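You operate a simulated robot arm through the tools that you are given. There is no shell and no other tool. Be economical: measure what you need, move in short steps, check, and stop when the job is done.

The job below is to be done with a simulated two-armed robot. You get a single attempt, and the scene is never put back.

Task
Froth the milk and top up the soup in the marked bowl to its line.
Fine: stand the frother on the bench mat, hold it while you pump; back on the garnish tray after. Set down upright: milk frother.

It is judged by the outcome, as a careful person would: the job done as asked, and still so three seconds after it is handed in. It fails if anything else is knocked over, pushed out of place, dropped, spilled or broken.

Robot
Two 7-joint arms with two-finger parallel grippers on one trunk, on a base that drives. Base frame: it is fixed to the floor where the robot stands at the start and does not move with it; the origin is under the middle of the robot, x ahead of it, y to its left, z up. Readings come in m, degrees, newtons and seconds.
The left shoulder is at the start at [0.07, 0.133, 1.251], the right one opposite. With the tool pointing down near the work surface each hand reaches from about 0.1 to 0.64 m from the robot's upright axis, wherever it stands, measured 20 degrees to its own side. Places, roughly: bench mat [0.5, 0, 0.9]; garnish tray [0.5, -0.7, 0.9]; milk frother plunger [0.5, -0.7, 1.1]. Payload 1.57 kg a hand.
Tool frame (each hand has its own): the origin (TCP) lies between the finger pads and is the grasp point; the fingertips stand 0.03 m ahead of it; z points along the fingers, y is the line along which they close. The gripper opens to 0.08 m. The fingers are 0.017 m wide and 0.012 m thick; the gripper's body (0.04 by 0.082 m) begins 0.08 m behind the TCP.
Orientation is that of the tool frame in the base frame, as a unit quaternion [x, y, z, w]. With the fingers straight down and closing along the base's y, the tool's x points along the base's -x, its y along +y and its z along -z.

Tools
- The arms move only by the tool drive_tool. It takes "left_series", "right_series" or both (then of equal length, played together; a hand with none holds still); each is a list of rows, each a list of 3 entries, a list of its own where there are three numbers: the shift along the tool's x, y, z in units of 40 mm (1.0 is 40 mm), then the turn, a rotation vector about the tool's x, y, z in units of 5 degrees (1.0 is 5 degrees), then the gripper command, from -1 (fully open) to 1 (shut), values between in proportion. In form: [[[dx, dy, dz], [rx, ry, rz], fingers], ...]. A call has 1 to 8 rows; each row shifts and turns the commanded pose from where the row before left it, along the tool's axes as they then stand. A call with a number of a shift or a turn outside -1 to 1 is refused whole. A row lasts 0.2 s, in which the tool goes at most 0.05 m and 8.6 degrees; a call with a longer step from one row to the next is refused whole, and so is a gripper value outside its range. Where a pose cannot be reached the arm comes as near as it can. A force on the tool above 40 N (or 10 N above the force at the start of the call, whichever is more), or a blocked arm, ends the call early, and 0.2 s more pass. Each finger travels about 0.153 m/s and halts on what it meets, pressing with about 43 N; the grip force reading is that of the motor and also rises with nothing between the fingers. The clock runs only during rows and for 0.2 s after the last one: add rows that do not move to give the fingers time. It gives the time, the measured TCP pose, the force on the tool (base axes), the opening and the grip force at its end, in the units of the frame above (readings bear some noise), with the torque about the TCP (base axes, N m) and any sound that the robot's microphone picked up.
- Cameras (640 x 400 px; columns grow to the right, rows downward): "scene" is now at [0.122, -0.0392, 1.4787]; the picture's right is [-0.47, -0.88, 0.00], its down [-0.46, 0.25, -0.85] and it looks along [0.75, -0.40, -0.52] (base axes); focal length 214 px, centre (320, 200). "left" rides on the left gripper at [0.072, 0.007, -0.122] in its tool frame; the picture's right is [-0.09, 1.00, 0.00], its down [-0.84, -0.08, -0.54] and it looks along [-0.54, -0.05, 0.84] (tool axes); focal length 238 px, centre (320, 200). "right" rides on the right gripper at [0.072, -0.007, -0.122] in its tool frame; the picture's right is [0.09, 1.00, 0.00], its down [-0.84, 0.08, -0.54] and it looks along [-0.54, 0.05, 0.84] (tool axes); focal length 238 px, centre (320, 200). There is no depth. A picture from a camera that has moved, and an enlarged one, comes with that camera's place and axes in the base frame and with its lens. The place of the scene camera against the robot may be out by one fixed shift of up to 0.012 m in any direction.
- capture(camera): a new picture of that camera. No time passes.
- raise_lower(by): slides the trunk up (or, below 0, down) by that many m; the arms and the scene camera ride with it, the base frame stays. It gives what a move gives, with no picture.
- roll_base(legs): drives the robot by 1 to 6 legs, each [ahead, left, turn to the left] in m, m and degrees, along the robot's own axes; the way and the turn of a leg run together, so that a leg with both is an arc; at most 1.5 m and 180 degrees a leg. The arms and the cameras ride along, it lands a little off, and it stops where it bumps. It gives what a move gives.
- turn_head(pan, tilt): turns the head with the scene camera to pan (to the left, within 86 degrees either way) and tilt (down, from -29 to 69), counted from straight ahead of the robot. It gives what a move gives.
- close_up(camera, box): a new picture of the part [left, top, right, bottom] of that camera's present view, enlarged. No time passes.
- job_done(): hands the job in; it is judged then, once.

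Work in short steps. Places have to be worked out from the pictures, the camera data and where the tool is seen: move nearer, look again, correct. Check each grasp and each placing, and mend what went wrong. You have 120 turns and 92 pictures in all, those below and enlarged ones among them. Open the grippers and draw the arms clear of the work before you hand the job in, unless the task says otherwise; then end with one line.

The tools are called after "Call:" by a JSON object that holds its "method" and its "body". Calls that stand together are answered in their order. drive_tool: Moves the arms, as the interface text tells. Its arguments: {"type":"object","properties":{"left_series":{"type":"array"},"right_series":{"type":"array"}},"required":[]} The other tools are called the same way: raise_lower (by) slides the trunk up or down; roll_base (legs) drives the base; turn_head (pan, tilt) turns the head that bears the scene camera; capture (camera) takes a picture; close_up (camera, box) takes an enlarged picture of a part of a camera's view; job_done () hands the job in.

At the start:

```text
time: 0.0
left_ee_pos: [0.3892, -0.0239, 1.3605]
left_orientation: [0.0, 1.0, 0.0, -0.001]
left_ft_force: [0.3, -0.8, -0.2]
left_moment: [-0.01, 0.0, 0.01]
left_grip_width: 0.08
left_finger_force: 0.0
right_ee_pos: [0.2802, -0.3787, 1.3356]
right_orientation: [0.0, 1.0, 0.0, -0.001]
right_ft_force: [0.1, -0.6, 0.7]
right_moment: [0.0, 0.0, 0.0]
right_grip_width: 0.0798
right_finger_force: 0.1
trunk travel left (down, up): [-0.825, 0.115]
robot x, y, heading: [-0.003, -0.0013, -0.0]
head pan, tilt: [-28.2, 31.6]
```

scene: 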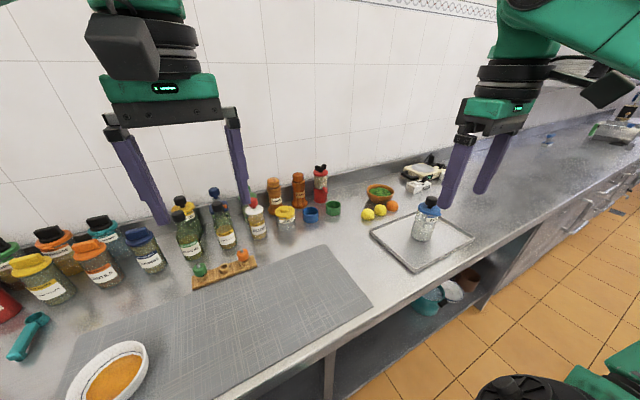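
right: 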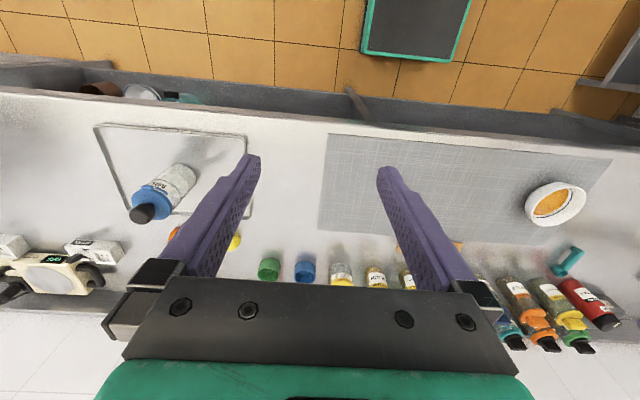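
left: 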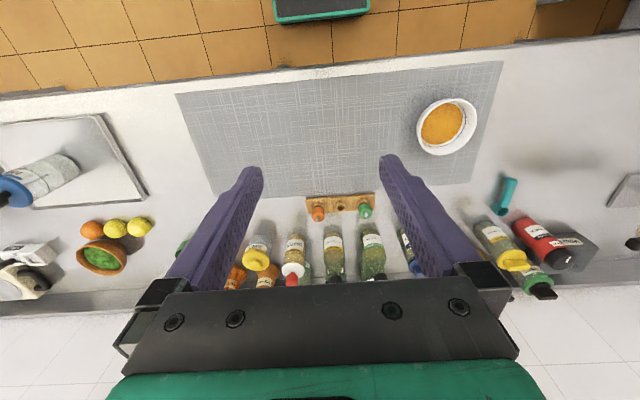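

I'll look closely at the frother, and at the bowl and its marking.

Call:
{"method": "close_up", "body": {"camera": "scene", "box": [360, 160, 480, 280]}}

Call:
{"method": "close_up", "body": {"camera": "scene", "box": [0, 290, 200, 400]}}

Call:
{"method": "close_up", "body": {"camera": "left", "box": [380, 70, 640, 300]}}

Call:
{"method": "close_up", "body": {"camera": "right", "box": [80, 110, 260, 250]}}

```text
3.33 times, centred on (420, 220) of scene
camera zoom: at [0.122, -0.0392, 1.4787], right [-0.47, -0.88, 0.0], down [-0.46, 0.25, -0.85], along [0.75, -0.4, -0.52], focal length 715 px, centre (-13, 133)
```

zoom: 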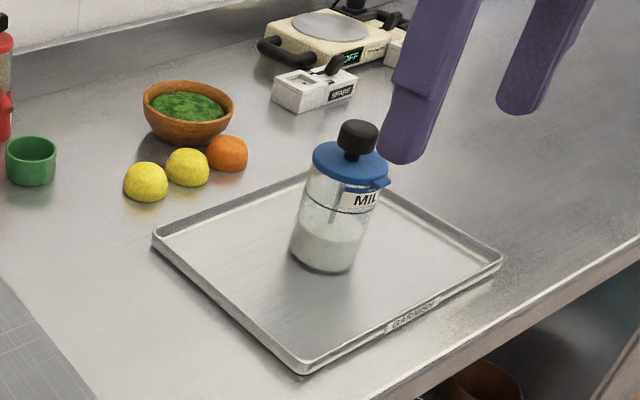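

```text
3.20 times, centred on (100, 345) of scene
camera zoom: at [0.122, -0.0392, 1.4787], right [-0.47, -0.88, 0.0], down [-0.46, 0.25, -0.85], along [0.75, -0.4, -0.52], focal length 686 px, centre (1024, -264)
```

zoom: 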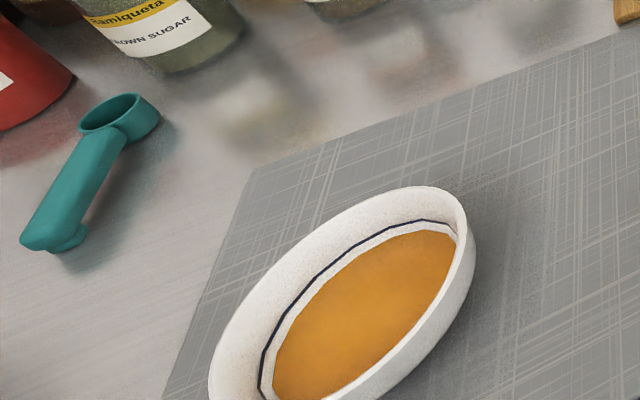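

```text
1.74 times, centred on (510, 185) of left
camera zoom: at [0.3184, -0.0173, 1.4827], right [0.09, 1.0, 0.0], down [0.84, -0.08, 0.54], along [0.54, -0.05, -0.84], focal length 414 px, centre (-10, 226)
```

zoom: 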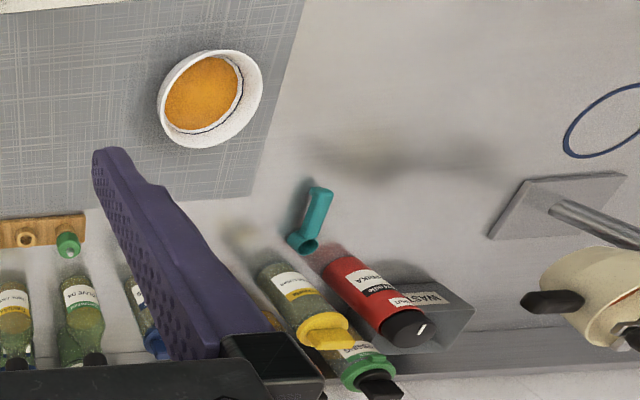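

```text
2.86 times, centred on (170, 180) of right
camera zoom: at [0.2074, -0.3871, 1.4575], right [-0.09, 1.0, 0.0], down [0.84, 0.08, 0.54], along [0.54, 0.05, -0.84], focal length 681 px, centre (749, 257)
```

zoom: 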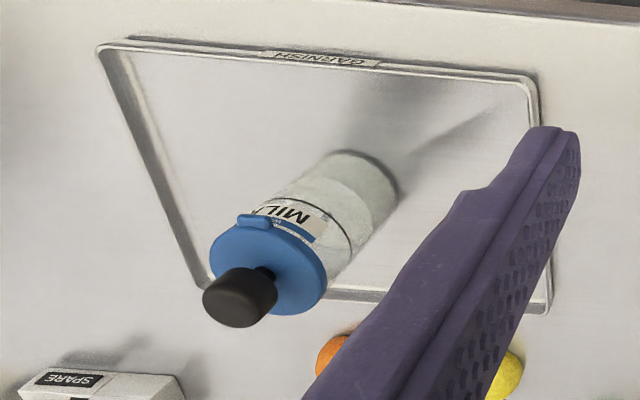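

I need to see the rest of the bench to find where the soup comes from. I'll turn the head left.

Call:
{"method": "turn_head", "body": {"pan": 40, "tilt": 30}}

Call:
{"method": "capture", "body": {"camera": "scene"}}

```text
time: 1.4
left_ee_pos: [0.3894, -0.0242, 1.3607]
left_orientation: [0.0, 1.0, 0.001, 0.0]
left_ft_force: [0.3, 0.2, -0.1]
left_moment: [-0.02, 0.0, -0.02]
left_grip_width: 0.0801
left_finger_force: 0.1
right_ee_pos: [0.279, -0.38, 1.3355]
right_orientation: [-0.001, 1.0, 0.0, 0.0]
right_ft_force: [-0.1, -0.3, 0.7]
right_moment: [-0.01, 0.01, -0.04]
right_grip_width: 0.0799
right_finger_force: 0.0
trunk travel left (down, up): [-0.825, 0.115]
robot x, y, heading: [0.0023, 0.0024, -0.2]
head pan, tilt: [40.0, 30.0]
```

```text
84 pictures are left
camera scene: at [0.1122, 0.0612, 1.4813], right [0.64, -0.77, 0.0], down [-0.38, -0.32, -0.87], along [0.66, 0.56, -0.5], focal length 214 px, centre (320, 200)
```

scene: 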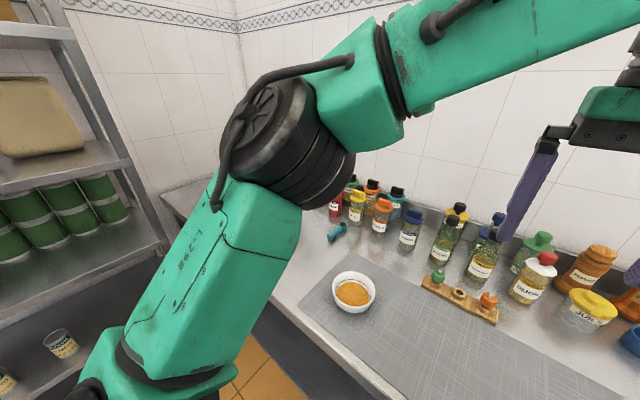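

The arm hides the left side. I'll slide the left hand about 0.24 m left and use its camera.

Call:
{"method": "drive_tool", "body": {"left_series": [[[0, 1, 0], [0, 0, 0], -1], [[0, 1, 0], [0, 0, 0], -1], [[0, 1, 0], [0, 0, 0], -1], [[0, 1, 0], [0, 0, 0], -1], [[0, 1, 0], [0, 0, 0], -1], [[0, 1, 0], [0, 0, 0], -1], [[0, 1, 0], [0, 0, 0], -1], [[0, 1, 0], [0, 0, 0], -1]]}}

Call:
{"method": "capture", "body": {"camera": "left"}}

Call:
{"method": "capture", "body": {"camera": "scene"}}

```text
time: 3.2
left_ee_pos: [0.388, 0.2986, 1.3607]
left_orientation: [0.0, 1.0, -0.001, 0.001]
left_ft_force: [0.6, 0.0, -0.8]
left_moment: [0.02, -0.01, 0.0]
left_grip_width: 0.0804
left_finger_force: 0.0
right_ee_pos: [0.2787, -0.3767, 1.3361]
right_orientation: [0.0, 1.0, -0.001, -0.001]
right_ft_force: [-0.7, -0.7, 0.3]
right_moment: [-0.05, 0.0, -0.02]
right_grip_width: 0.0797
right_finger_force: 0.1
trunk travel left (down, up): [-0.825, 0.115]
robot x, y, heading: [-0.0023, -0.0014, -0.1]
head pan, tilt: [40.0, 30.0]
```

```text
83 pictures are left
camera left: at [0.318, 0.3051, 1.4818], right [0.09, 1.0, 0.0], down [0.84, -0.08, 0.54], along [0.54, -0.05, -0.84], focal length 238 px, centre (320, 200)
```

left: 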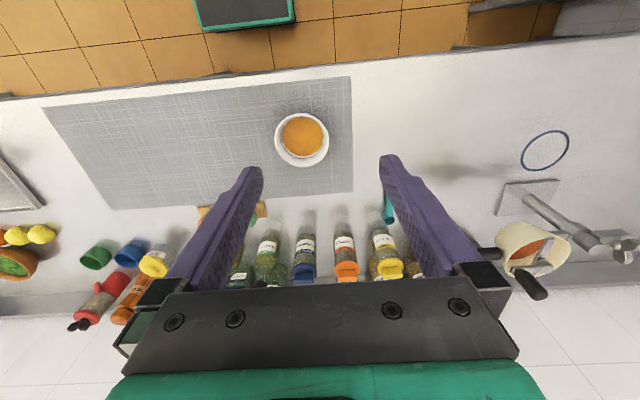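

```text
82 pictures are left
camera scene: at [0.1118, 0.0634, 1.4812], right [0.64, -0.77, 0.0], down [-0.38, -0.32, -0.87], along [0.66, 0.56, -0.5], focal length 214 px, centre (320, 200)
```

scene: 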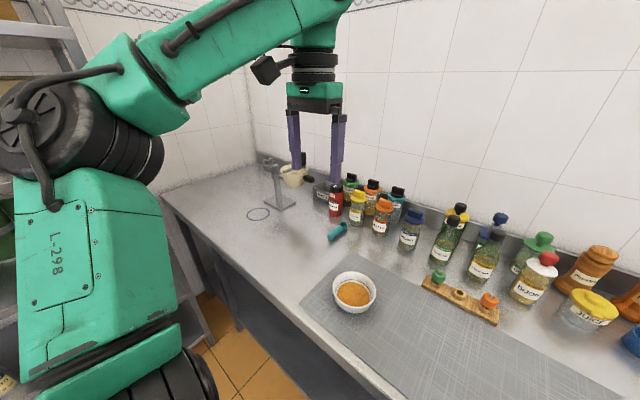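

Call:
{"method": "close_up", "body": {"camera": "left", "box": [420, 100, 640, 310]}}

Call:
{"method": "close_up", "body": {"camera": "scene", "box": [230, 140, 370, 250]}}

```text
1.90 times, centred on (530, 205) of left
camera zoom: at [0.318, 0.3051, 1.4818], right [0.09, 1.0, 0.0], down [0.84, -0.08, 0.54], along [0.54, -0.05, -0.84], focal length 454 px, centre (-80, 190)
```

zoom: 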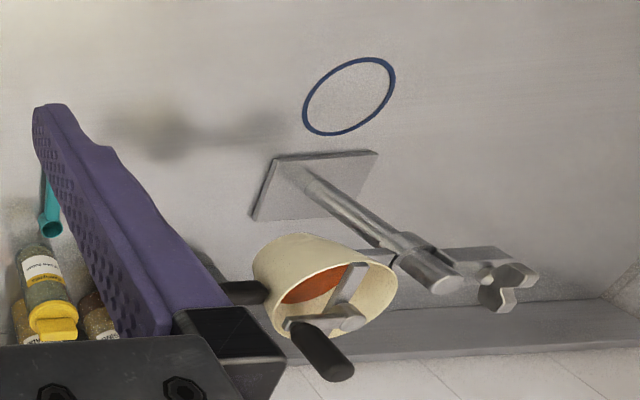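

```text
3.64 times, centred on (300, 195) of scene
camera zoom: at [0.1118, 0.0634, 1.4812], right [0.64, -0.77, 0.0], down [-0.38, -0.32, -0.87], along [0.66, 0.56, -0.5], focal length 780 px, centre (393, 218)
```

zoom: 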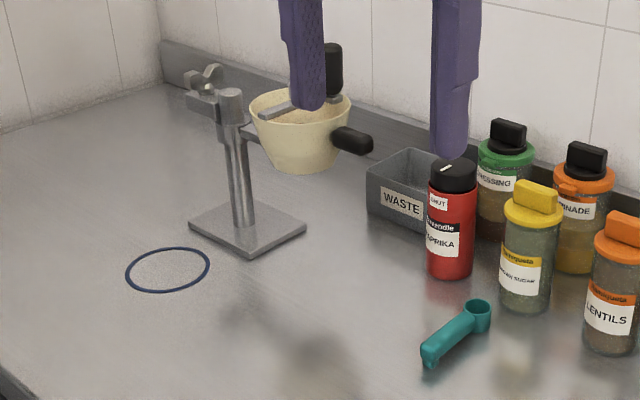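

The left side has a stand with a soup funnel, a lever and a blue ring. I'll drive 0.5 m left for a better look.

Call:
{"method": "roll_base", "body": {"legs": [[0, 0.5, 0]]}}

Call:
{"method": "turn_head", "body": {"pan": 24, "tilt": 35}}

Call:
{"method": "capture", "body": {"camera": "scene"}}

Call:
{"method": "capture", "body": {"camera": "left"}}

```text
time: 6.1
left_ee_pos: [0.3898, 0.7886, 1.3615]
left_orientation: [0.0, 1.0, 0.001, 0.0]
left_ft_force: [0.6, -0.7, 0.2]
left_moment: [0.04, -0.01, 0.02]
left_grip_width: 0.0801
left_finger_force: 0.0
right_ee_pos: [0.2797, 0.1135, 1.3352]
right_orientation: [-0.001, 1.0, 0.001, 0.001]
right_ft_force: [0.3, 0.4, 0.6]
right_moment: [0.0, -0.02, -0.01]
right_grip_width: 0.08
right_finger_force: 0.0
trunk travel left (down, up): [-0.825, 0.115]
robot x, y, heading: [-0.0001, 0.5004, -0.1]
head pan, tilt: [40.0, 30.0]
```

```text
time: 6.9
left_ee_pos: [0.3888, 0.7912, 1.3595]
left_orientation: [-0.001, 1.0, 0.0, 0.0]
left_ft_force: [0.1, 0.1, -0.1]
left_moment: [0.01, -0.01, 0.06]
left_grip_width: 0.0801
left_finger_force: 0.0
right_ee_pos: [0.2794, 0.1155, 1.3349]
right_orientation: [-0.001, 1.0, 0.0, 0.0]
right_ft_force: [-0.9, 0.3, 0.0]
right_moment: [-0.02, 0.03, 0.0]
right_grip_width: 0.0801
right_finger_force: 0.1
trunk travel left (down, up): [-0.825, 0.115]
robot x, y, heading: [-0.0018, 0.4917, 0.1]
head pan, tilt: [24.0, 35.0]
```

```text
79 pictures are left
camera scene: at [0.1231, 0.5352, 1.4735], right [0.41, -0.91, 0.0], down [-0.52, -0.23, -0.82], along [0.75, 0.33, -0.57], focal length 214 px, centre (320, 200)
```

scene: 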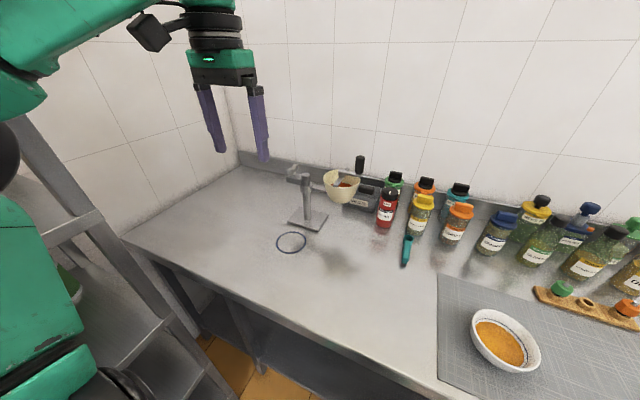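

```text
78 pictures are left
camera left: at [0.3181, 0.7985, 1.4821], right [0.09, 1.0, 0.0], down [0.84, -0.08, 0.54], along [0.54, -0.05, -0.84], focal length 238 px, centre (320, 200)
```

left: 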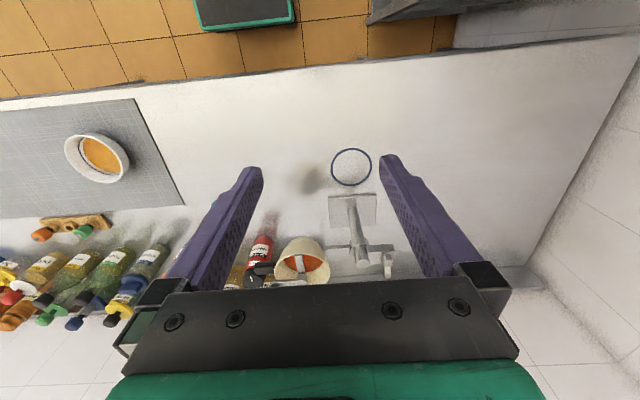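

Call:
{"method": "close_up", "body": {"camera": "scene", "box": [260, 140, 420, 270]}}

Call:
{"method": "close_up", "body": {"camera": "left", "box": [230, 130, 430, 300]}}

Call:
{"method": "close_up", "body": {"camera": "scene", "box": [455, 300, 555, 390]}}

```text
3.08 times, centred on (340, 205) of scene
camera zoom: at [0.1231, 0.5352, 1.4735], right [0.41, -0.91, 0.0], down [-0.52, -0.23, -0.82], along [0.75, 0.33, -0.57], focal length 660 px, centre (258, 185)
```

zoom: 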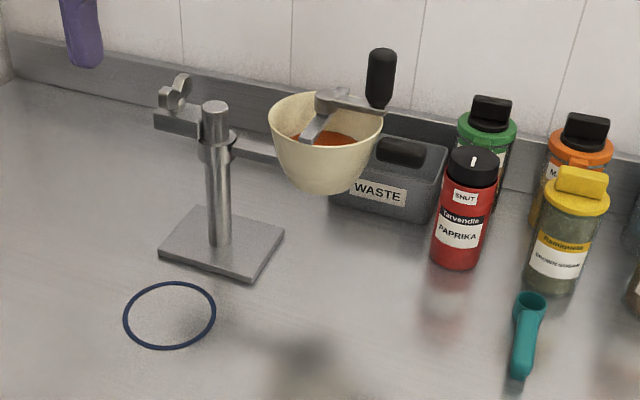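

```text
2.35 times, centred on (330, 215) of left
camera zoom: at [0.3181, 0.7985, 1.4821], right [0.09, 1.0, 0.0], down [0.84, -0.08, 0.54], along [0.54, -0.05, -0.84], focal length 561 px, centre (296, 165)
```

zoom: 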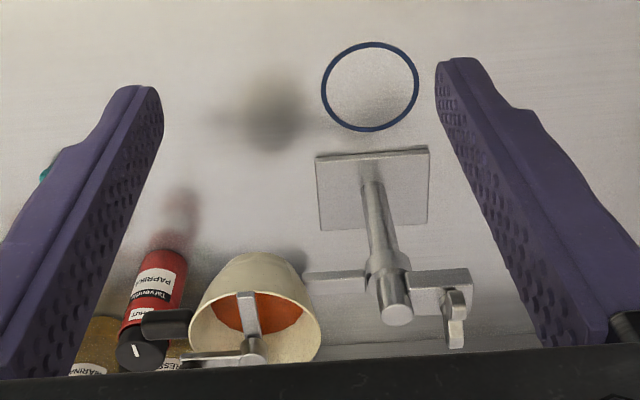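

```text
4.44 times, centred on (505, 345) of scene
camera zoom: at [0.1231, 0.5352, 1.4735], right [0.41, -0.91, 0.0], down [-0.52, -0.23, -0.82], along [0.75, 0.33, -0.57], focal length 953 px, centre (-502, -444)
```

zoom: 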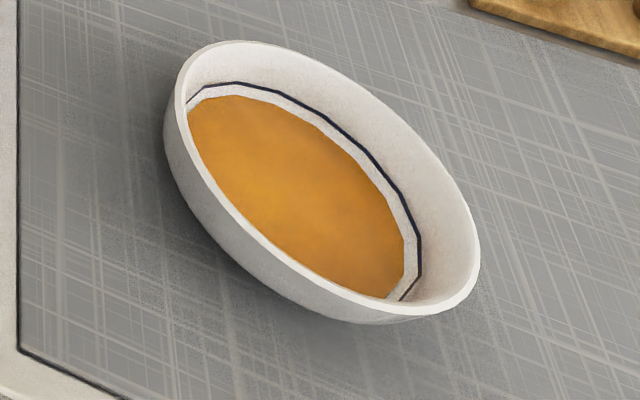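

This looks like a food mill with a waste bin. The job's places and "set down upright" only concern the frother, so the milk itself is what tops up the bowl. I'll drive right to inspect the frother.

Call:
{"method": "roll_base", "body": {"legs": [[0, -1.0, 0]]}}

Call:
{"method": "turn_head", "body": {"pan": -10, "tilt": 42}}

Call:
{"method": "capture", "body": {"camera": "scene"}}

Call:
{"method": "capture", "body": {"camera": "right"}}

```text
time: 12.1
left_ee_pos: [0.3897, -0.206, 1.361]
left_orientation: [-0.001, 1.0, -0.001, 0.0]
left_ft_force: [-0.1, 0.7, -0.3]
left_moment: [0.0, 0.01, -0.01]
left_grip_width: 0.0798
left_finger_force: 0.0
right_ee_pos: [0.2842, -0.884, 1.3348]
right_orientation: [-0.002, 1.0, -0.001, 0.001]
right_ft_force: [-0.5, 0.3, -0.7]
right_moment: [-0.02, 0.01, -0.01]
right_grip_width: 0.08
right_finger_force: 0.1
trunk travel left (down, up): [-0.825, 0.115]
robot x, y, heading: [-0.0024, -0.5043, 0.0]
head pan, tilt: [24.0, 35.0]
```

```text
time: 13.1
left_ee_pos: [0.3902, -0.2079, 1.3603]
left_orientation: [-0.002, 1.0, 0.0, 0.0]
left_ft_force: [0.3, -1.0, -0.3]
left_moment: [0.03, 0.01, -0.02]
left_grip_width: 0.0801
left_finger_force: 0.1
right_ee_pos: [0.2837, -0.8849, 1.3346]
right_orientation: [-0.003, 1.0, 0.0, 0.0]
right_ft_force: [0.0, 0.7, 0.1]
right_moment: [0.0, 0.0, 0.01]
right_grip_width: 0.0802
right_finger_force: 0.0
trunk travel left (down, up): [-0.825, 0.115]
robot x, y, heading: [0.0034, -0.5037, -0.0]
head pan, tilt: [-10.0, 42.0]
```

```text
74 pictures are left
camera scene: at [0.1272, -0.5164, 1.463], right [-0.17, -0.99, 0.0], down [-0.66, 0.11, -0.74], along [0.73, -0.13, -0.67], focal length 214 px, centre (320, 200)
```

scene: 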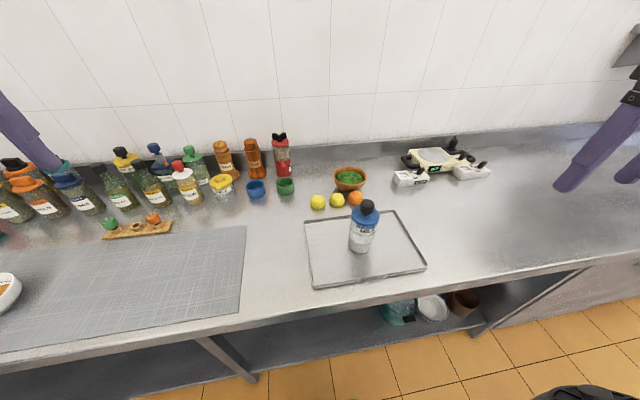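

```text
73 pictures are left
camera right: at [0.2108, -0.8921, 1.4575], right [-0.1, 1.0, 0.0], down [0.84, 0.08, 0.54], along [0.54, 0.05, -0.84], focal length 238 px, centre (320, 200)
```

right: 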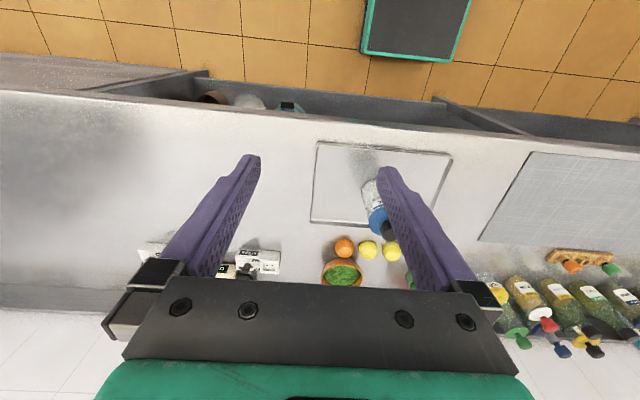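

Call:
{"method": "close_up", "body": {"camera": "scene", "box": [330, 190, 400, 260]}}

Call:
{"method": "close_up", "body": {"camera": "scene", "box": [290, 180, 450, 300]}}

```text
5.71 times, centred on (365, 225) of scene
camera zoom: at [0.1272, -0.5164, 1.463], right [-0.17, -0.99, 0.0], down [-0.66, 0.11, -0.74], along [0.73, -0.13, -0.67], focal length 1226 px, centre (63, 57)
```

zoom: 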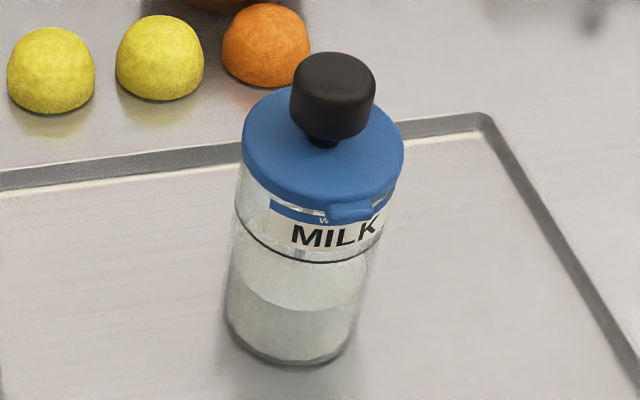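

```text
3.33 times, centred on (370, 240) of scene
camera zoom: at [0.1272, -0.5164, 1.463], right [-0.17, -0.99, 0.0], down [-0.66, 0.11, -0.74], along [0.73, -0.13, -0.67], focal length 715 px, centre (153, 67)
```

zoom: 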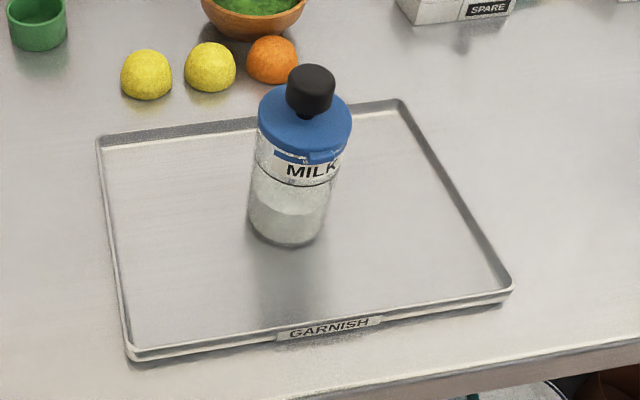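

The frother stands at about (0.496, -0.71): body about 7 cm across, lid top at z≈1.047, knob top at about 1.10, spout facing the robot and slightly right. To tilt it toward its spout I want the left hand pointing at about azimuth -75°. I'll shift the base and turn it right.

Call:
{"method": "roll_base", "body": {"legs": [[0.0, 0.17, 0], [0, 0, -58]]}}

Call:
{"method": "turn_head", "body": {"pan": 15, "tilt": 45}}

Call:
{"method": "capture", "body": {"camera": "scene"}}

Call:
{"method": "capture", "body": {"camera": "left"}}

```text
time: 17.1
left_ee_pos: [0.4603, -0.503, 1.3612]
left_orientation: [0.479, 0.878, 0.0, 0.0]
left_ft_force: [-0.7, -0.2, 1.2]
left_moment: [0.0, 0.01, -0.02]
left_grip_width: 0.0801
left_finger_force: 0.0
right_ee_pos: [-0.1674, -0.7765, 1.3348]
right_orientation: [0.479, 0.878, 0.0, 0.0]
right_ft_force: [-0.2, 0.0, -0.7]
right_moment: [-0.01, 0.01, 0.0]
right_grip_width: 0.0801
right_finger_force: 0.0
trunk travel left (down, up): [-0.825, 0.115]
robot x, y, heading: [-0.0007, -0.339, -57.2]
head pan, tilt: [-10.0, 42.0]
```

```text
time: 18.0
left_ee_pos: [0.459, -0.5042, 1.361]
left_orientation: [0.48, 0.877, 0.0, 0.001]
left_ft_force: [-0.3, 0.5, 0.3]
left_moment: [-0.01, 0.02, -0.01]
left_grip_width: 0.08
left_finger_force: 0.0
right_ee_pos: [-0.1674, -0.7758, 1.3348]
right_orientation: [0.479, 0.878, 0.0, -0.001]
right_ft_force: [0.2, 0.8, 0.4]
right_moment: [0.0, 0.01, -0.03]
right_grip_width: 0.08
right_finger_force: 0.1
trunk travel left (down, up): [-0.825, 0.115]
robot x, y, heading: [0.0012, -0.3381, -57.5]
head pan, tilt: [15.0, 45.0]
```

```text
70 pictures are left
camera scene: at [0.081, -0.4298, 1.4587], right [-0.67, -0.74, 0.0], down [-0.52, 0.48, -0.71], along [0.52, -0.48, -0.71], focal length 214 px, centre (320, 200)
```

scene: 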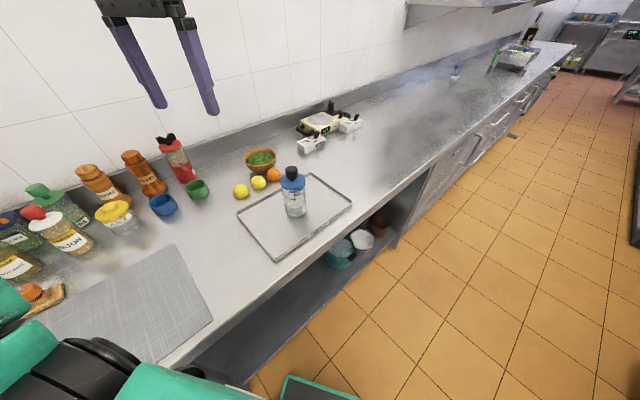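

```text
69 pictures are left
camera left: at [0.4285, -0.4392, 1.4822], right [0.89, 0.46, 0.0], down [0.39, -0.75, 0.54], along [0.25, -0.48, -0.84], focal length 238 px, centre (320, 200)
```

left: 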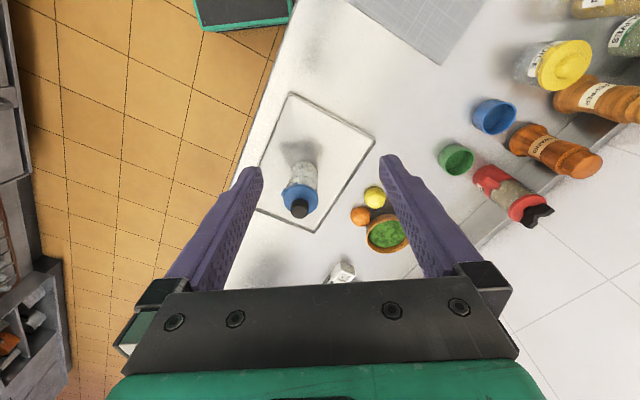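

Call:
{"method": "close_up", "body": {"camera": "left", "box": [265, 140, 345, 230]}}

Call:
{"method": "close_up", "body": {"camera": "scene", "box": [260, 160, 330, 230]}}

```text
4.44 times, centred on (305, 185) of left
camera zoom: at [0.4285, -0.4392, 1.4822], right [0.89, 0.46, 0.0], down [0.39, -0.75, 0.54], along [0.25, -0.48, -0.84], focal length 1059 px, centre (387, 267)
```

zoom: 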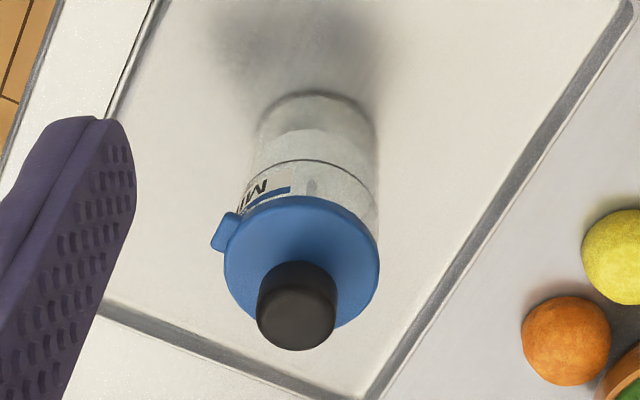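

```text
5.71 times, centred on (295, 195) of scene
camera zoom: at [0.081, -0.4298, 1.4587], right [-0.67, -0.74, 0.0], down [-0.52, 0.48, -0.71], along [0.52, -0.48, -0.71], focal length 1226 px, centre (463, 229)
```

zoom: 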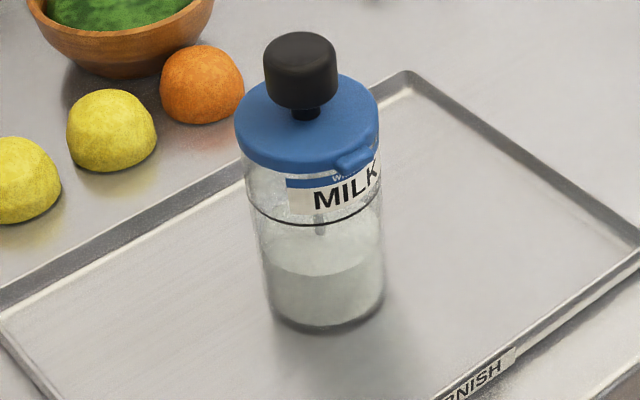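

The left camera puts the frother at about (0.517, -0.706) with its spout at azimuth about -167°. I'll yaw the left tool 20° right, then pitch it up to 30° below horizontal.

Call:
{"method": "drive_tool", "body": {"left_series": [[[0, 0, 0], [0, 0, 1], -1], [[0, 0, 0], [0, 0, 1], -1], [[0, 0, 0], [0, 0, 1], -1], [[0, 0, 0], [0, 0, 1], -1], [[0, 0, 0], [0, -1, 0], -1], [[0, 0, 0], [0, -1, 0], -1], [[0, 0, 0], [0, -1, 0], -1], [[0, 0, 0], [0, -1, 0], -1]]}}

Call:
{"method": "drive_tool", "body": {"left_series": [[[0, 0, 0], [0, -1, 0], -1], [[0, 0, 0], [0, -1, 0], -1], [[0, 0, 0], [0, -1, 0], -1], [[0, 0, 0], [0, -1, 0], -1], [[0, 0, 0], [0, -1, 0], -1], [[0, 0, 0], [0, -1, 0], -1], [[0, 0, 0], [0, -1, 0], -1], [[0, 0, 0], [0, -1, 0], -1]]}}

Call:
{"method": "capture", "body": {"camera": "left"}}

```text
time: 19.8
left_ee_pos: [0.4614, -0.5021, 1.3607]
left_orientation: [0.614, 0.769, -0.11, 0.137]
left_ft_force: [0.1, 0.1, 0.3]
left_moment: [0.02, 0.03, 0.0]
left_grip_width: 0.0798
left_finger_force: 0.1
right_ee_pos: [-0.1678, -0.7751, 1.3351]
right_orientation: [0.478, 0.878, 0.0, 0.0]
right_ft_force: [-0.2, -0.1, -0.5]
right_moment: [-0.04, -0.03, 0.01]
right_grip_width: 0.0803
right_finger_force: 0.1
trunk travel left (down, up): [-0.825, 0.115]
robot x, y, heading: [-0.0011, -0.3364, -57.4]
head pan, tilt: [15.0, 45.0]
```

```text
time: 21.6
left_ee_pos: [0.4605, -0.5017, 1.3624]
left_orientation: [0.54, 0.676, -0.313, 0.392]
left_ft_force: [0.1, -0.9, 1.0]
left_moment: [0.01, 0.0, 0.0]
left_grip_width: 0.0801
left_finger_force: 0.0
right_ee_pos: [-0.1673, -0.7747, 1.335]
right_orientation: [0.478, 0.878, 0.0, 0.0]
right_ft_force: [0.1, 0.2, -0.5]
right_moment: [-0.02, -0.02, 0.01]
right_grip_width: 0.0802
right_finger_force: 0.0
trunk travel left (down, up): [-0.825, 0.115]
robot x, y, heading: [0.001, -0.3386, -57.3]
head pan, tilt: [15.0, 45.0]
```

```text
66 pictures are left
camera left: at [0.4367, -0.3629, 1.3592], right [0.98, 0.18, 0.08], down [-0.09, 0.04, 1.0], along [0.17, -0.98, 0.05], focal length 238 px, centre (320, 200)
```

left: 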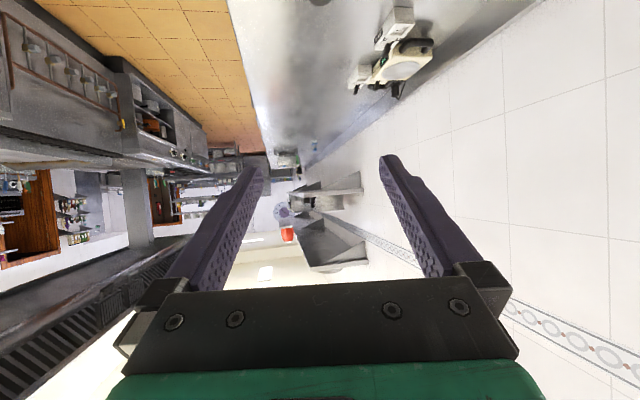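

Orientation is good. I'll descend toward the pre-grasp point, taking about 3/4 of the way first.

Call:
{"method": "drive_tool", "body": {"left_series": [[[0.9, 0.03, 0.8], [0, 0, 0], -1], [[0.9, 0.03, 0.8], [0, 0, 0], -1], [[0.9, 0.03, 0.8], [0, 0, 0], -1], [[0.9, 0.03, 0.8], [0, 0, 0], -1], [[0.9, 0.03, 0.8], [0, 0, 0], -1], [[0.9, 0.03, 0.8], [0, 0, 0], -1], [[0, 0, 0], [0, 0, 0], -1]]}}

Call:
{"method": "capture", "body": {"camera": "left"}}

Call:
{"method": "capture", "body": {"camera": "scene"}}

```text
time: 23.2
left_ee_pos: [0.4814, -0.5606, 1.0749]
left_orientation: [0.54, 0.676, -0.313, 0.391]
left_ft_force: [0.2, 0.4, 0.2]
left_moment: [0.0, -0.02, 0.0]
left_grip_width: 0.08
left_finger_force: 0.0
right_ee_pos: [-0.1659, -0.7778, 1.336]
right_orientation: [0.479, 0.878, 0.001, -0.001]
right_ft_force: [-0.6, -0.3, 0.6]
right_moment: [0.0, 0.02, 0.01]
right_grip_width: 0.0799
right_finger_force: 0.0
trunk travel left (down, up): [-0.825, 0.115]
robot x, y, heading: [-0.0009, -0.3377, -57.4]
head pan, tilt: [15.0, 45.0]
```

```text
65 pictures are left
camera left: at [0.4576, -0.4204, 1.0741], right [0.98, 0.17, 0.08], down [-0.09, 0.03, 1.0], along [0.17, -0.98, 0.05], focal length 238 px, centre (320, 200)
```

left: 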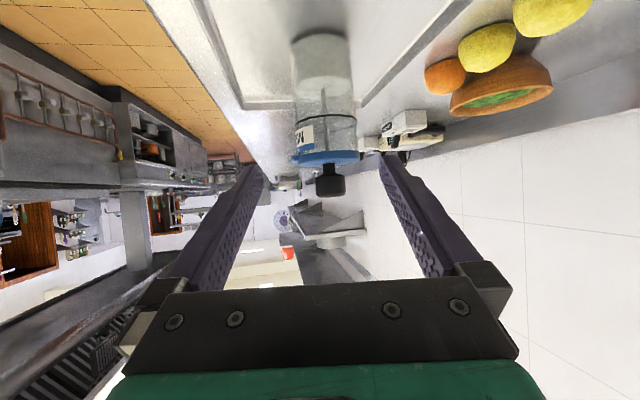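

```text
64 pictures are left
camera scene: at [0.0828, -0.4306, 1.4585], right [-0.67, -0.74, 0.0], down [-0.52, 0.48, -0.71], along [0.52, -0.48, -0.71], focal length 214 px, centre (320, 200)
```

scene: 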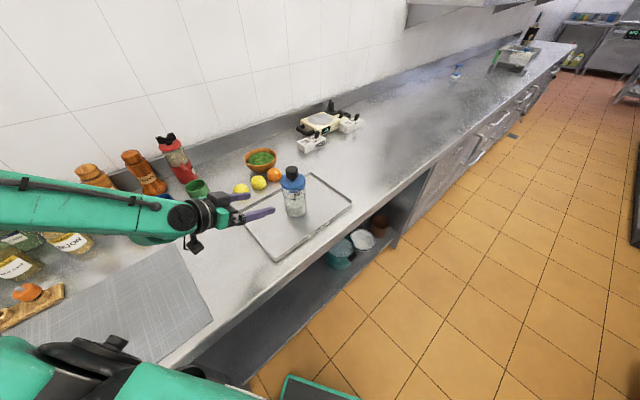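

Call:
{"method": "close_up", "body": {"camera": "left", "box": [270, 20, 380, 220]}}

```text
2.00 times, centred on (325, 120) of left
camera zoom: at [0.4576, -0.4204, 1.0741], right [0.98, 0.17, 0.08], down [-0.09, 0.03, 1.0], along [0.17, -0.98, 0.05], focal length 477 px, centre (310, 360)
```

zoom: 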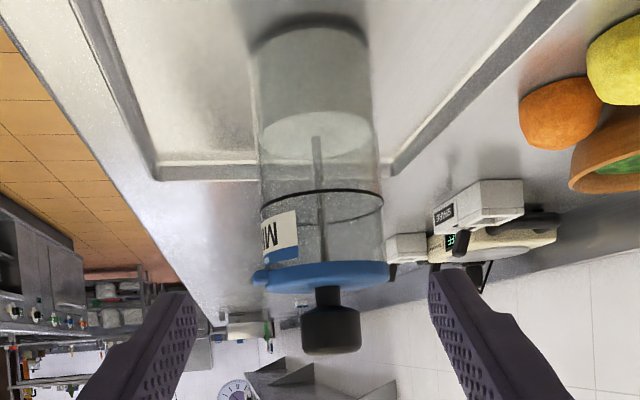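

The side view puts the frother axis about 9 mm left of my approach line and 0.148 m ahead. I'll go down to z≈0.985 with that correction, then look again.

Call:
{"method": "drive_tool", "body": {"left_series": [[[0.85, 0.11, 0.78], [0, 0, 0], -1], [[0.85, 0.11, 0.78], [0, 0, 0], -1], [[0, 0, 0], [0, 0, 0], -1]]}}

Call:
{"method": "close_up", "body": {"camera": "left", "box": [220, 20, 420, 220]}}

```text
time: 24.0
left_ee_pos: [0.4904, -0.5758, 0.9878]
left_orientation: [0.54, 0.676, -0.312, 0.393]
left_ft_force: [-0.5, 0.7, -0.1]
left_moment: [0.0, -0.02, 0.02]
left_grip_width: 0.0798
left_finger_force: 0.0
right_ee_pos: [-0.17, -0.7744, 1.3349]
right_orientation: [0.479, 0.878, 0.0, 0.001]
right_ft_force: [0.8, -0.5, 1.6]
right_moment: [-0.02, -0.02, 0.0]
right_grip_width: 0.08
right_finger_force: 0.0
trunk travel left (down, up): [-0.825, 0.115]
robot x, y, heading: [0.0, -0.3355, -57.1]
head pan, tilt: [15.0, 45.0]
```

```text
2.00 times, centred on (320, 120) of left
camera zoom: at [0.4675, -0.436, 0.9857], right [0.98, 0.17, 0.08], down [-0.09, 0.04, 1.0], along [0.17, -0.98, 0.05], focal length 477 px, centre (320, 360)
```

zoom: 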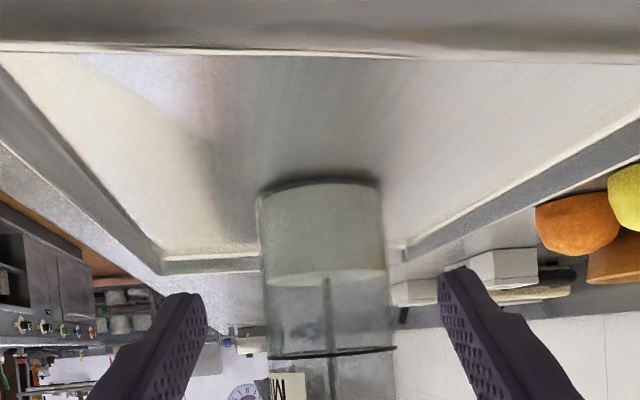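

Aligned within about 2 mm. I'll advance horizontally halfway, until the fingertips are about to pass the body, and check.

Call:
{"method": "drive_tool", "body": {"left_series": [[[-0.4, 0.02, 0.75], [0, 0, 0], -1], [[-0.4, 0.02, 0.75], [0, 0, 0], -1], [[0, 0, 0], [0, 0, 0], -1]]}}

Call:
{"method": "close_up", "body": {"camera": "left", "box": [220, 20, 420, 220]}}

Call:
{"method": "close_up", "body": {"camera": "scene", "box": [220, 150, 340, 250]}}

```text
time: 24.8
left_ee_pos: [0.509, -0.6426, 0.9853]
left_orientation: [0.541, 0.676, -0.314, 0.391]
left_ft_force: [-0.1, 0.7, 0.5]
left_moment: [0.01, 0.0, -0.01]
left_grip_width: 0.0798
left_finger_force: 0.0
right_ee_pos: [-0.168, -0.7754, 1.3353]
right_orientation: [0.479, 0.878, -0.001, 0.0]
right_ft_force: [0.2, -0.6, -0.1]
right_moment: [-0.02, 0.03, -0.02]
right_grip_width: 0.0802
right_finger_force: 0.1
trunk travel left (down, up): [-0.825, 0.115]
robot x, y, heading: [0.0035, -0.3358, -57.5]
head pan, tilt: [15.0, 45.0]
```

```text
2.00 times, centred on (320, 120) of left
camera zoom: at [0.4852, -0.5034, 0.9837], right [0.98, 0.17, 0.08], down [-0.09, 0.04, 1.0], along [0.17, -0.98, 0.05], focal length 477 px, centre (320, 360)
```

zoom: 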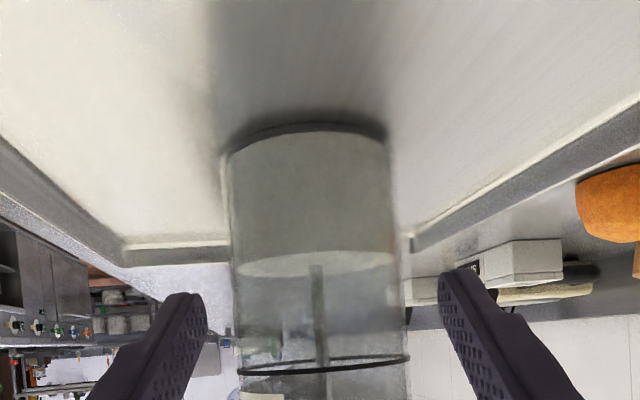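

```text
4.00 times, centred on (280, 200) of scene
camera zoom: at [0.0806, -0.4284, 1.4588], right [-0.67, -0.74, 0.0], down [-0.52, 0.48, -0.71], along [0.52, -0.48, -0.71], focal length 858 px, centre (480, 200)
```

zoom: 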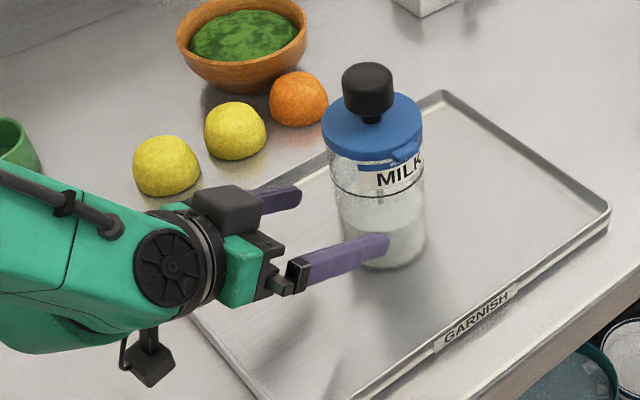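

The axis is at about (0.522, -0.707), 66 mm ahead and about 1.7 mm to the right. I'll finish the approach in small rows.

Call:
{"method": "drive_tool", "body": {"left_series": [[[-0.21, -0.04, 0.37], [0, 0, 0], -1], [[-0.21, 0, 0.37], [0, 0, 0], -1], [[-0.21, 0, 0.37], [0, 0, 0], -1], [[-0.2, 0, 0.35], [0, 0, 0], -1], [[0, 0, 0], [0, 0, 0], -1]]}}

Call:
{"method": "close_up", "body": {"camera": "left", "box": [200, 20, 440, 220]}}

Call:
{"method": "close_up", "body": {"camera": "scene", "box": [220, 150, 340, 250]}}

```text
time: 26.0
left_ee_pos: [0.5221, -0.7098, 0.9849]
left_orientation: [0.54, 0.676, -0.313, 0.392]
left_ft_force: [-0.4, -0.2, -0.4]
left_moment: [0.01, -0.02, -0.03]
left_grip_width: 0.0801
left_finger_force: 0.0
right_ee_pos: [-0.1668, -0.776, 1.3339]
right_orientation: [0.479, 0.878, 0.0, 0.0]
right_ft_force: [0.8, 0.0, 0.4]
right_moment: [-0.03, 0.0, -0.01]
right_grip_width: 0.0801
right_finger_force: 0.1
trunk travel left (down, up): [-0.825, 0.115]
robot x, y, heading: [0.0014, -0.3354, -57.4]
head pan, tilt: [15.0, 45.0]
```

```text
2.00 times, centred on (320, 120) of left
camera zoom: at [0.4992, -0.5693, 0.983], right [0.98, 0.17, 0.08], down [-0.09, 0.03, 1.0], along [0.17, -0.98, 0.05], focal length 477 px, centre (320, 360)
```

zoom: 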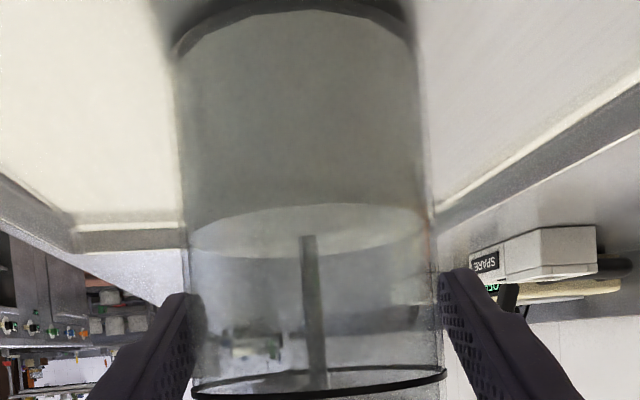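

```text
4.00 times, centred on (280, 200) of scene
camera zoom: at [0.0812, -0.4295, 1.4587], right [-0.67, -0.74, 0.0], down [-0.52, 0.48, -0.71], along [0.52, -0.48, -0.71], focal length 858 px, centre (480, 200)
```

zoom: 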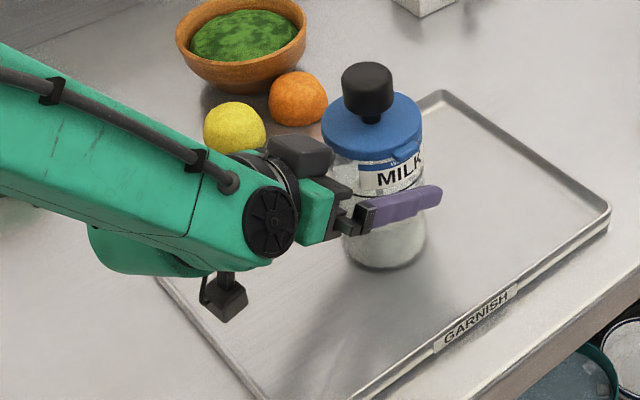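

The fingers straddle the body without contact, so I'll close the gripper.

Call:
{"method": "drive_tool", "body": {"left_series": [[[0, 0, 0], [0, 0, 0], -0.6], [[0, 0, 0], [0, 0, 0], 0], [[0, 0, 0], [0, 0, 0], 1], [[0, 0, 0], [0, 0, 0], 1]]}}

```text
time: 27.0
left_ee_pos: [0.5216, -0.7078, 0.9855]
left_orientation: [0.54, 0.676, -0.312, 0.391]
left_ft_force: [-1.3, 0.9, 0.2]
left_moment: [0.06, -0.04, -0.01]
left_grip_width: 0.0753
left_finger_force: 42.4
right_ee_pos: [-0.1679, -0.7765, 1.3354]
right_orientation: [0.479, 0.878, 0.0, 0.0]
right_ft_force: [0.5, 0.0, -0.7]
right_moment: [0.02, -0.02, 0.06]
right_grip_width: 0.0799
right_finger_force: 0.0
trunk travel left (down, up): [-0.825, 0.115]
robot x, y, heading: [0.003, -0.3393, -57.4]
head pan, tilt: [15.0, 45.0]
```

Gripped at 75 mm, so I'll lift straight up about 0.13 m.

Call:
{"method": "drive_tool", "body": {"left_series": [[[-0.35, 0, -0.2], [0, 0, 0], 1], [[-0.7, 0, -0.4], [0, 0, 0], 1], [[-0.7, 0, -0.4], [0, 0, 0], 1], [[-0.7, 0, -0.4], [0, 0, 0], 1], [[-0.7, 0, -0.4], [0, 0, 0], 1], [[0, 0, 0], [0, 0, 0], 1]]}}

Call:
{"method": "capture", "body": {"camera": "scene"}}

```text
time: 28.4
left_ee_pos: [0.524, -0.71, 1.1309]
left_orientation: [0.541, 0.676, -0.313, 0.39]
left_ft_force: [0.7, 0.4, -4.2]
left_moment: [0.0, 0.0, 0.02]
left_grip_width: 0.0749
left_finger_force: 42.9
right_ee_pos: [-0.1668, -0.7781, 1.3351]
right_orientation: [0.478, 0.878, 0.0, -0.001]
right_ft_force: [0.6, -0.6, 0.0]
right_moment: [0.02, 0.0, -0.01]
right_grip_width: 0.0801
right_finger_force: 0.0
trunk travel left (down, up): [-0.825, 0.115]
robot x, y, heading: [0.0036, -0.3365, -57.5]
head pan, tilt: [15.0, 45.0]
```

```text
57 pictures are left
camera scene: at [0.0824, -0.4306, 1.4585], right [-0.67, -0.74, 0.0], down [-0.52, 0.48, -0.71], along [0.52, -0.48, -0.71], focal length 214 px, centre (320, 200)
```

scene: 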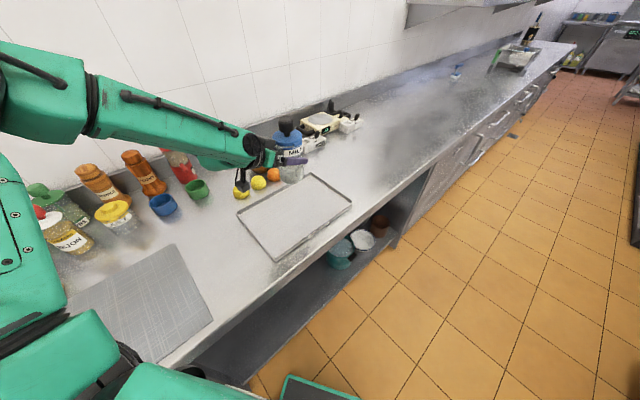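

The frother is lifted cleanly at about 0.42 kg. I'll pull it in about 0.14 m and a little higher before the base turns.

Call:
{"method": "drive_tool", "body": {"left_series": [[[0.14, -0.29, -0.87], [0, 0, 0], 1], [[0.14, -0.29, -0.87], [0, 0, 0], 1], [[0.14, -0.29, -0.87], [0, 0, 0], 1], [[0.14, -0.29, -0.87], [0, 0, 0], 1], [[0, 0, 0], [0, 0, 0], 1]]}}

Call:
{"method": "roll_base", "body": {"legs": [[0, 0, 57.4], [0, 0.23, 0]]}}

Call:
{"method": "turn_head", "body": {"pan": 5, "tilt": 45}}

Call:
{"method": "capture", "body": {"camera": "scene"}}

```text
time: 29.6
left_ee_pos: [0.4544, -0.5853, 1.1752]
left_orientation: [0.54, 0.676, -0.315, 0.391]
left_ft_force: [0.6, 0.7, -4.6]
left_moment: [0.01, 0.03, -0.02]
left_grip_width: 0.0749
left_finger_force: 42.6
left hand out of reach, approached as far as the arm can: row 4
right_ee_pos: [-0.1668, -0.7765, 1.3348]
right_orientation: [0.479, 0.878, 0.0, 0.0]
right_ft_force: [0.5, -0.5, 0.1]
right_moment: [0.04, -0.01, 0.01]
right_grip_width: 0.08
right_finger_force: 0.1
trunk travel left (down, up): [-0.825, 0.115]
robot x, y, heading: [0.0015, -0.3364, -57.4]
head pan, tilt: [15.0, 45.0]
```

```text
time: 33.9
left_ee_pos: [0.4524, 0.1386, 1.1766]
left_orientation: [0.149, 0.852, -0.086, 0.494]
left_ft_force: [-0.3, -0.3, -5.0]
left_moment: [0.06, 0.02, 0.01]
left_grip_width: 0.075
left_finger_force: 43.0
right_ee_pos: [0.283, -0.4896, 1.3337]
right_orientation: [-0.004, 1.0, 0.002, 0.0]
right_ft_force: [-0.2, 0.3, -0.3]
right_moment: [0.04, 0.01, 0.0]
right_grip_width: 0.0801
right_finger_force: 0.0
trunk travel left (down, up): [-0.825, 0.115]
robot x, y, heading: [-0.0009, -0.1103, 0.6]
head pan, tilt: [15.0, 45.0]
```

```text
time: 34.6
left_ee_pos: [0.4521, 0.1412, 1.1759]
left_orientation: [0.149, 0.852, -0.088, 0.493]
left_ft_force: [1.0, 0.4, -3.3]
left_moment: [0.0, 0.04, 0.06]
left_grip_width: 0.0746
left_finger_force: 42.9
right_ee_pos: [0.2822, -0.4856, 1.3342]
right_orientation: [-0.004, 1.0, 0.0, 0.0]
right_ft_force: [-0.5, 0.5, -0.2]
right_moment: [-0.01, -0.04, -0.02]
right_grip_width: 0.08
right_finger_force: 0.1
trunk travel left (down, up): [-0.825, 0.115]
robot x, y, heading: [0.0022, -0.1085, 0.5]
head pan, tilt: [5.0, 45.0]
```

```text
56 pictures are left
camera scene: at [0.124, -0.0963, 1.4586], right [0.1, -1.0, 0.0], down [-0.7, -0.07, -0.71], along [0.7, 0.07, -0.71], focal length 214 px, centre (320, 200)
```

scene: 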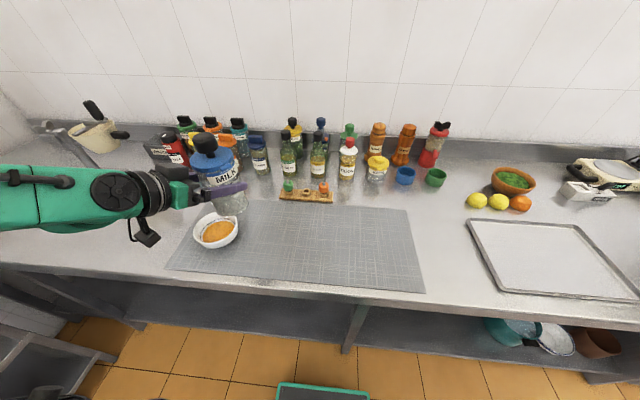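

The frother is above the bench by the bowl. I'll move it over the mat at about (0.50, 0.0), then lower to just above the surface.

Call:
{"method": "drive_tool", "body": {"left_series": [[[-0.29, -0.725, 0.5], [0, 0, 0], 1], [[-0.29, -0.725, 0.5], [0, 0, 0], 1], [[-0.29, -0.725, 0.5], [0, 0, 0], 1], [[-0.29, -0.725, 0.5], [0, 0, 0], 1], [[0, 0, 0], [0, 0, 0], 1]]}}

Call:
{"method": "drive_tool", "body": {"left_series": [[[0.6, 0, 0.35], [0, 0, 0], 1], [[0.6, 0, 0.35], [0, 0, 0], 1], [[0.6, 0, 0.35], [0, 0, 0], 1], [[0.6, 0, 0.35], [0, 0, 0], 1], [[0.6, 0, 0.35], [0, 0, 0], 1], [[0.6, 0, 0.35], [0, 0, 0], 1], [[0, 0, 0], [0, 0, 0], 1]]}}

Call:
{"method": "capture", "body": {"camera": "scene"}}

```text
time: 35.8
left_ee_pos: [0.494, 0.1187, 1.1394]
left_orientation: [0.153, 0.85, -0.096, 0.496]
left_ft_force: [-0.3, 0.0, -4.0]
left_moment: [-0.01, 0.02, 0.0]
left_grip_width: 0.0749
left_finger_force: 43.5
left hand out of reach, approached as far as the arm can: row 1, 2, 3, 4
right_ee_pos: [0.2836, -0.4857, 1.3358]
right_orientation: [-0.005, 1.0, 0.0, 0.001]
right_ft_force: [-0.3, 0.2, 0.0]
right_moment: [-0.03, 0.01, 0.03]
right_grip_width: 0.0802
right_finger_force: 0.1
trunk travel left (down, up): [-0.825, 0.115]
robot x, y, heading: [0.0018, -0.1092, 0.5]
head pan, tilt: [5.0, 45.0]
```

```text
time: 37.4
left_ee_pos: [0.4956, 0.1163, 0.9786]
left_orientation: [0.15, 0.848, -0.088, 0.501]
left_ft_force: [7.5, 1.9, 26.7]
left_moment: [0.53, -0.77, 0.28]
left_grip_width: 0.0752
left_finger_force: 42.6
right_ee_pos: [0.2804, -0.4868, 1.3361]
right_orientation: [-0.005, 1.0, 0.0, 0.001]
right_ft_force: [-0.3, -0.1, -0.4]
right_moment: [-0.01, 0.06, 0.01]
right_grip_width: 0.0801
right_finger_force: 0.0
trunk travel left (down, up): [-0.825, 0.115]
robot x, y, heading: [0.001, -0.1065, 0.3]
head pan, tilt: [5.0, 45.0]
```

```text
55 pictures are left
camera scene: at [0.1196, -0.0983, 1.4595], right [0.09, -1.0, 0.0], down [-0.7, -0.07, -0.71], along [0.71, 0.07, -0.71], focal length 214 px, centre (320, 200)
```

scene: 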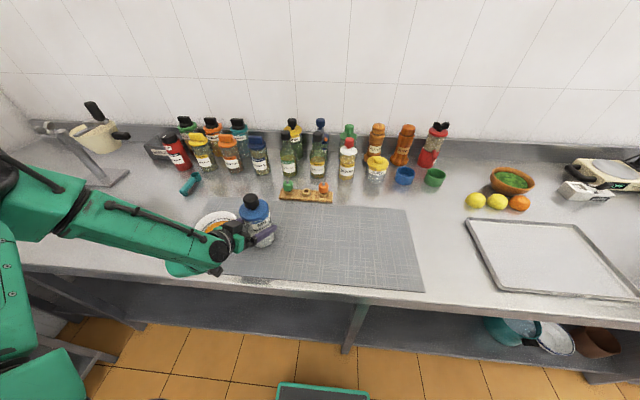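

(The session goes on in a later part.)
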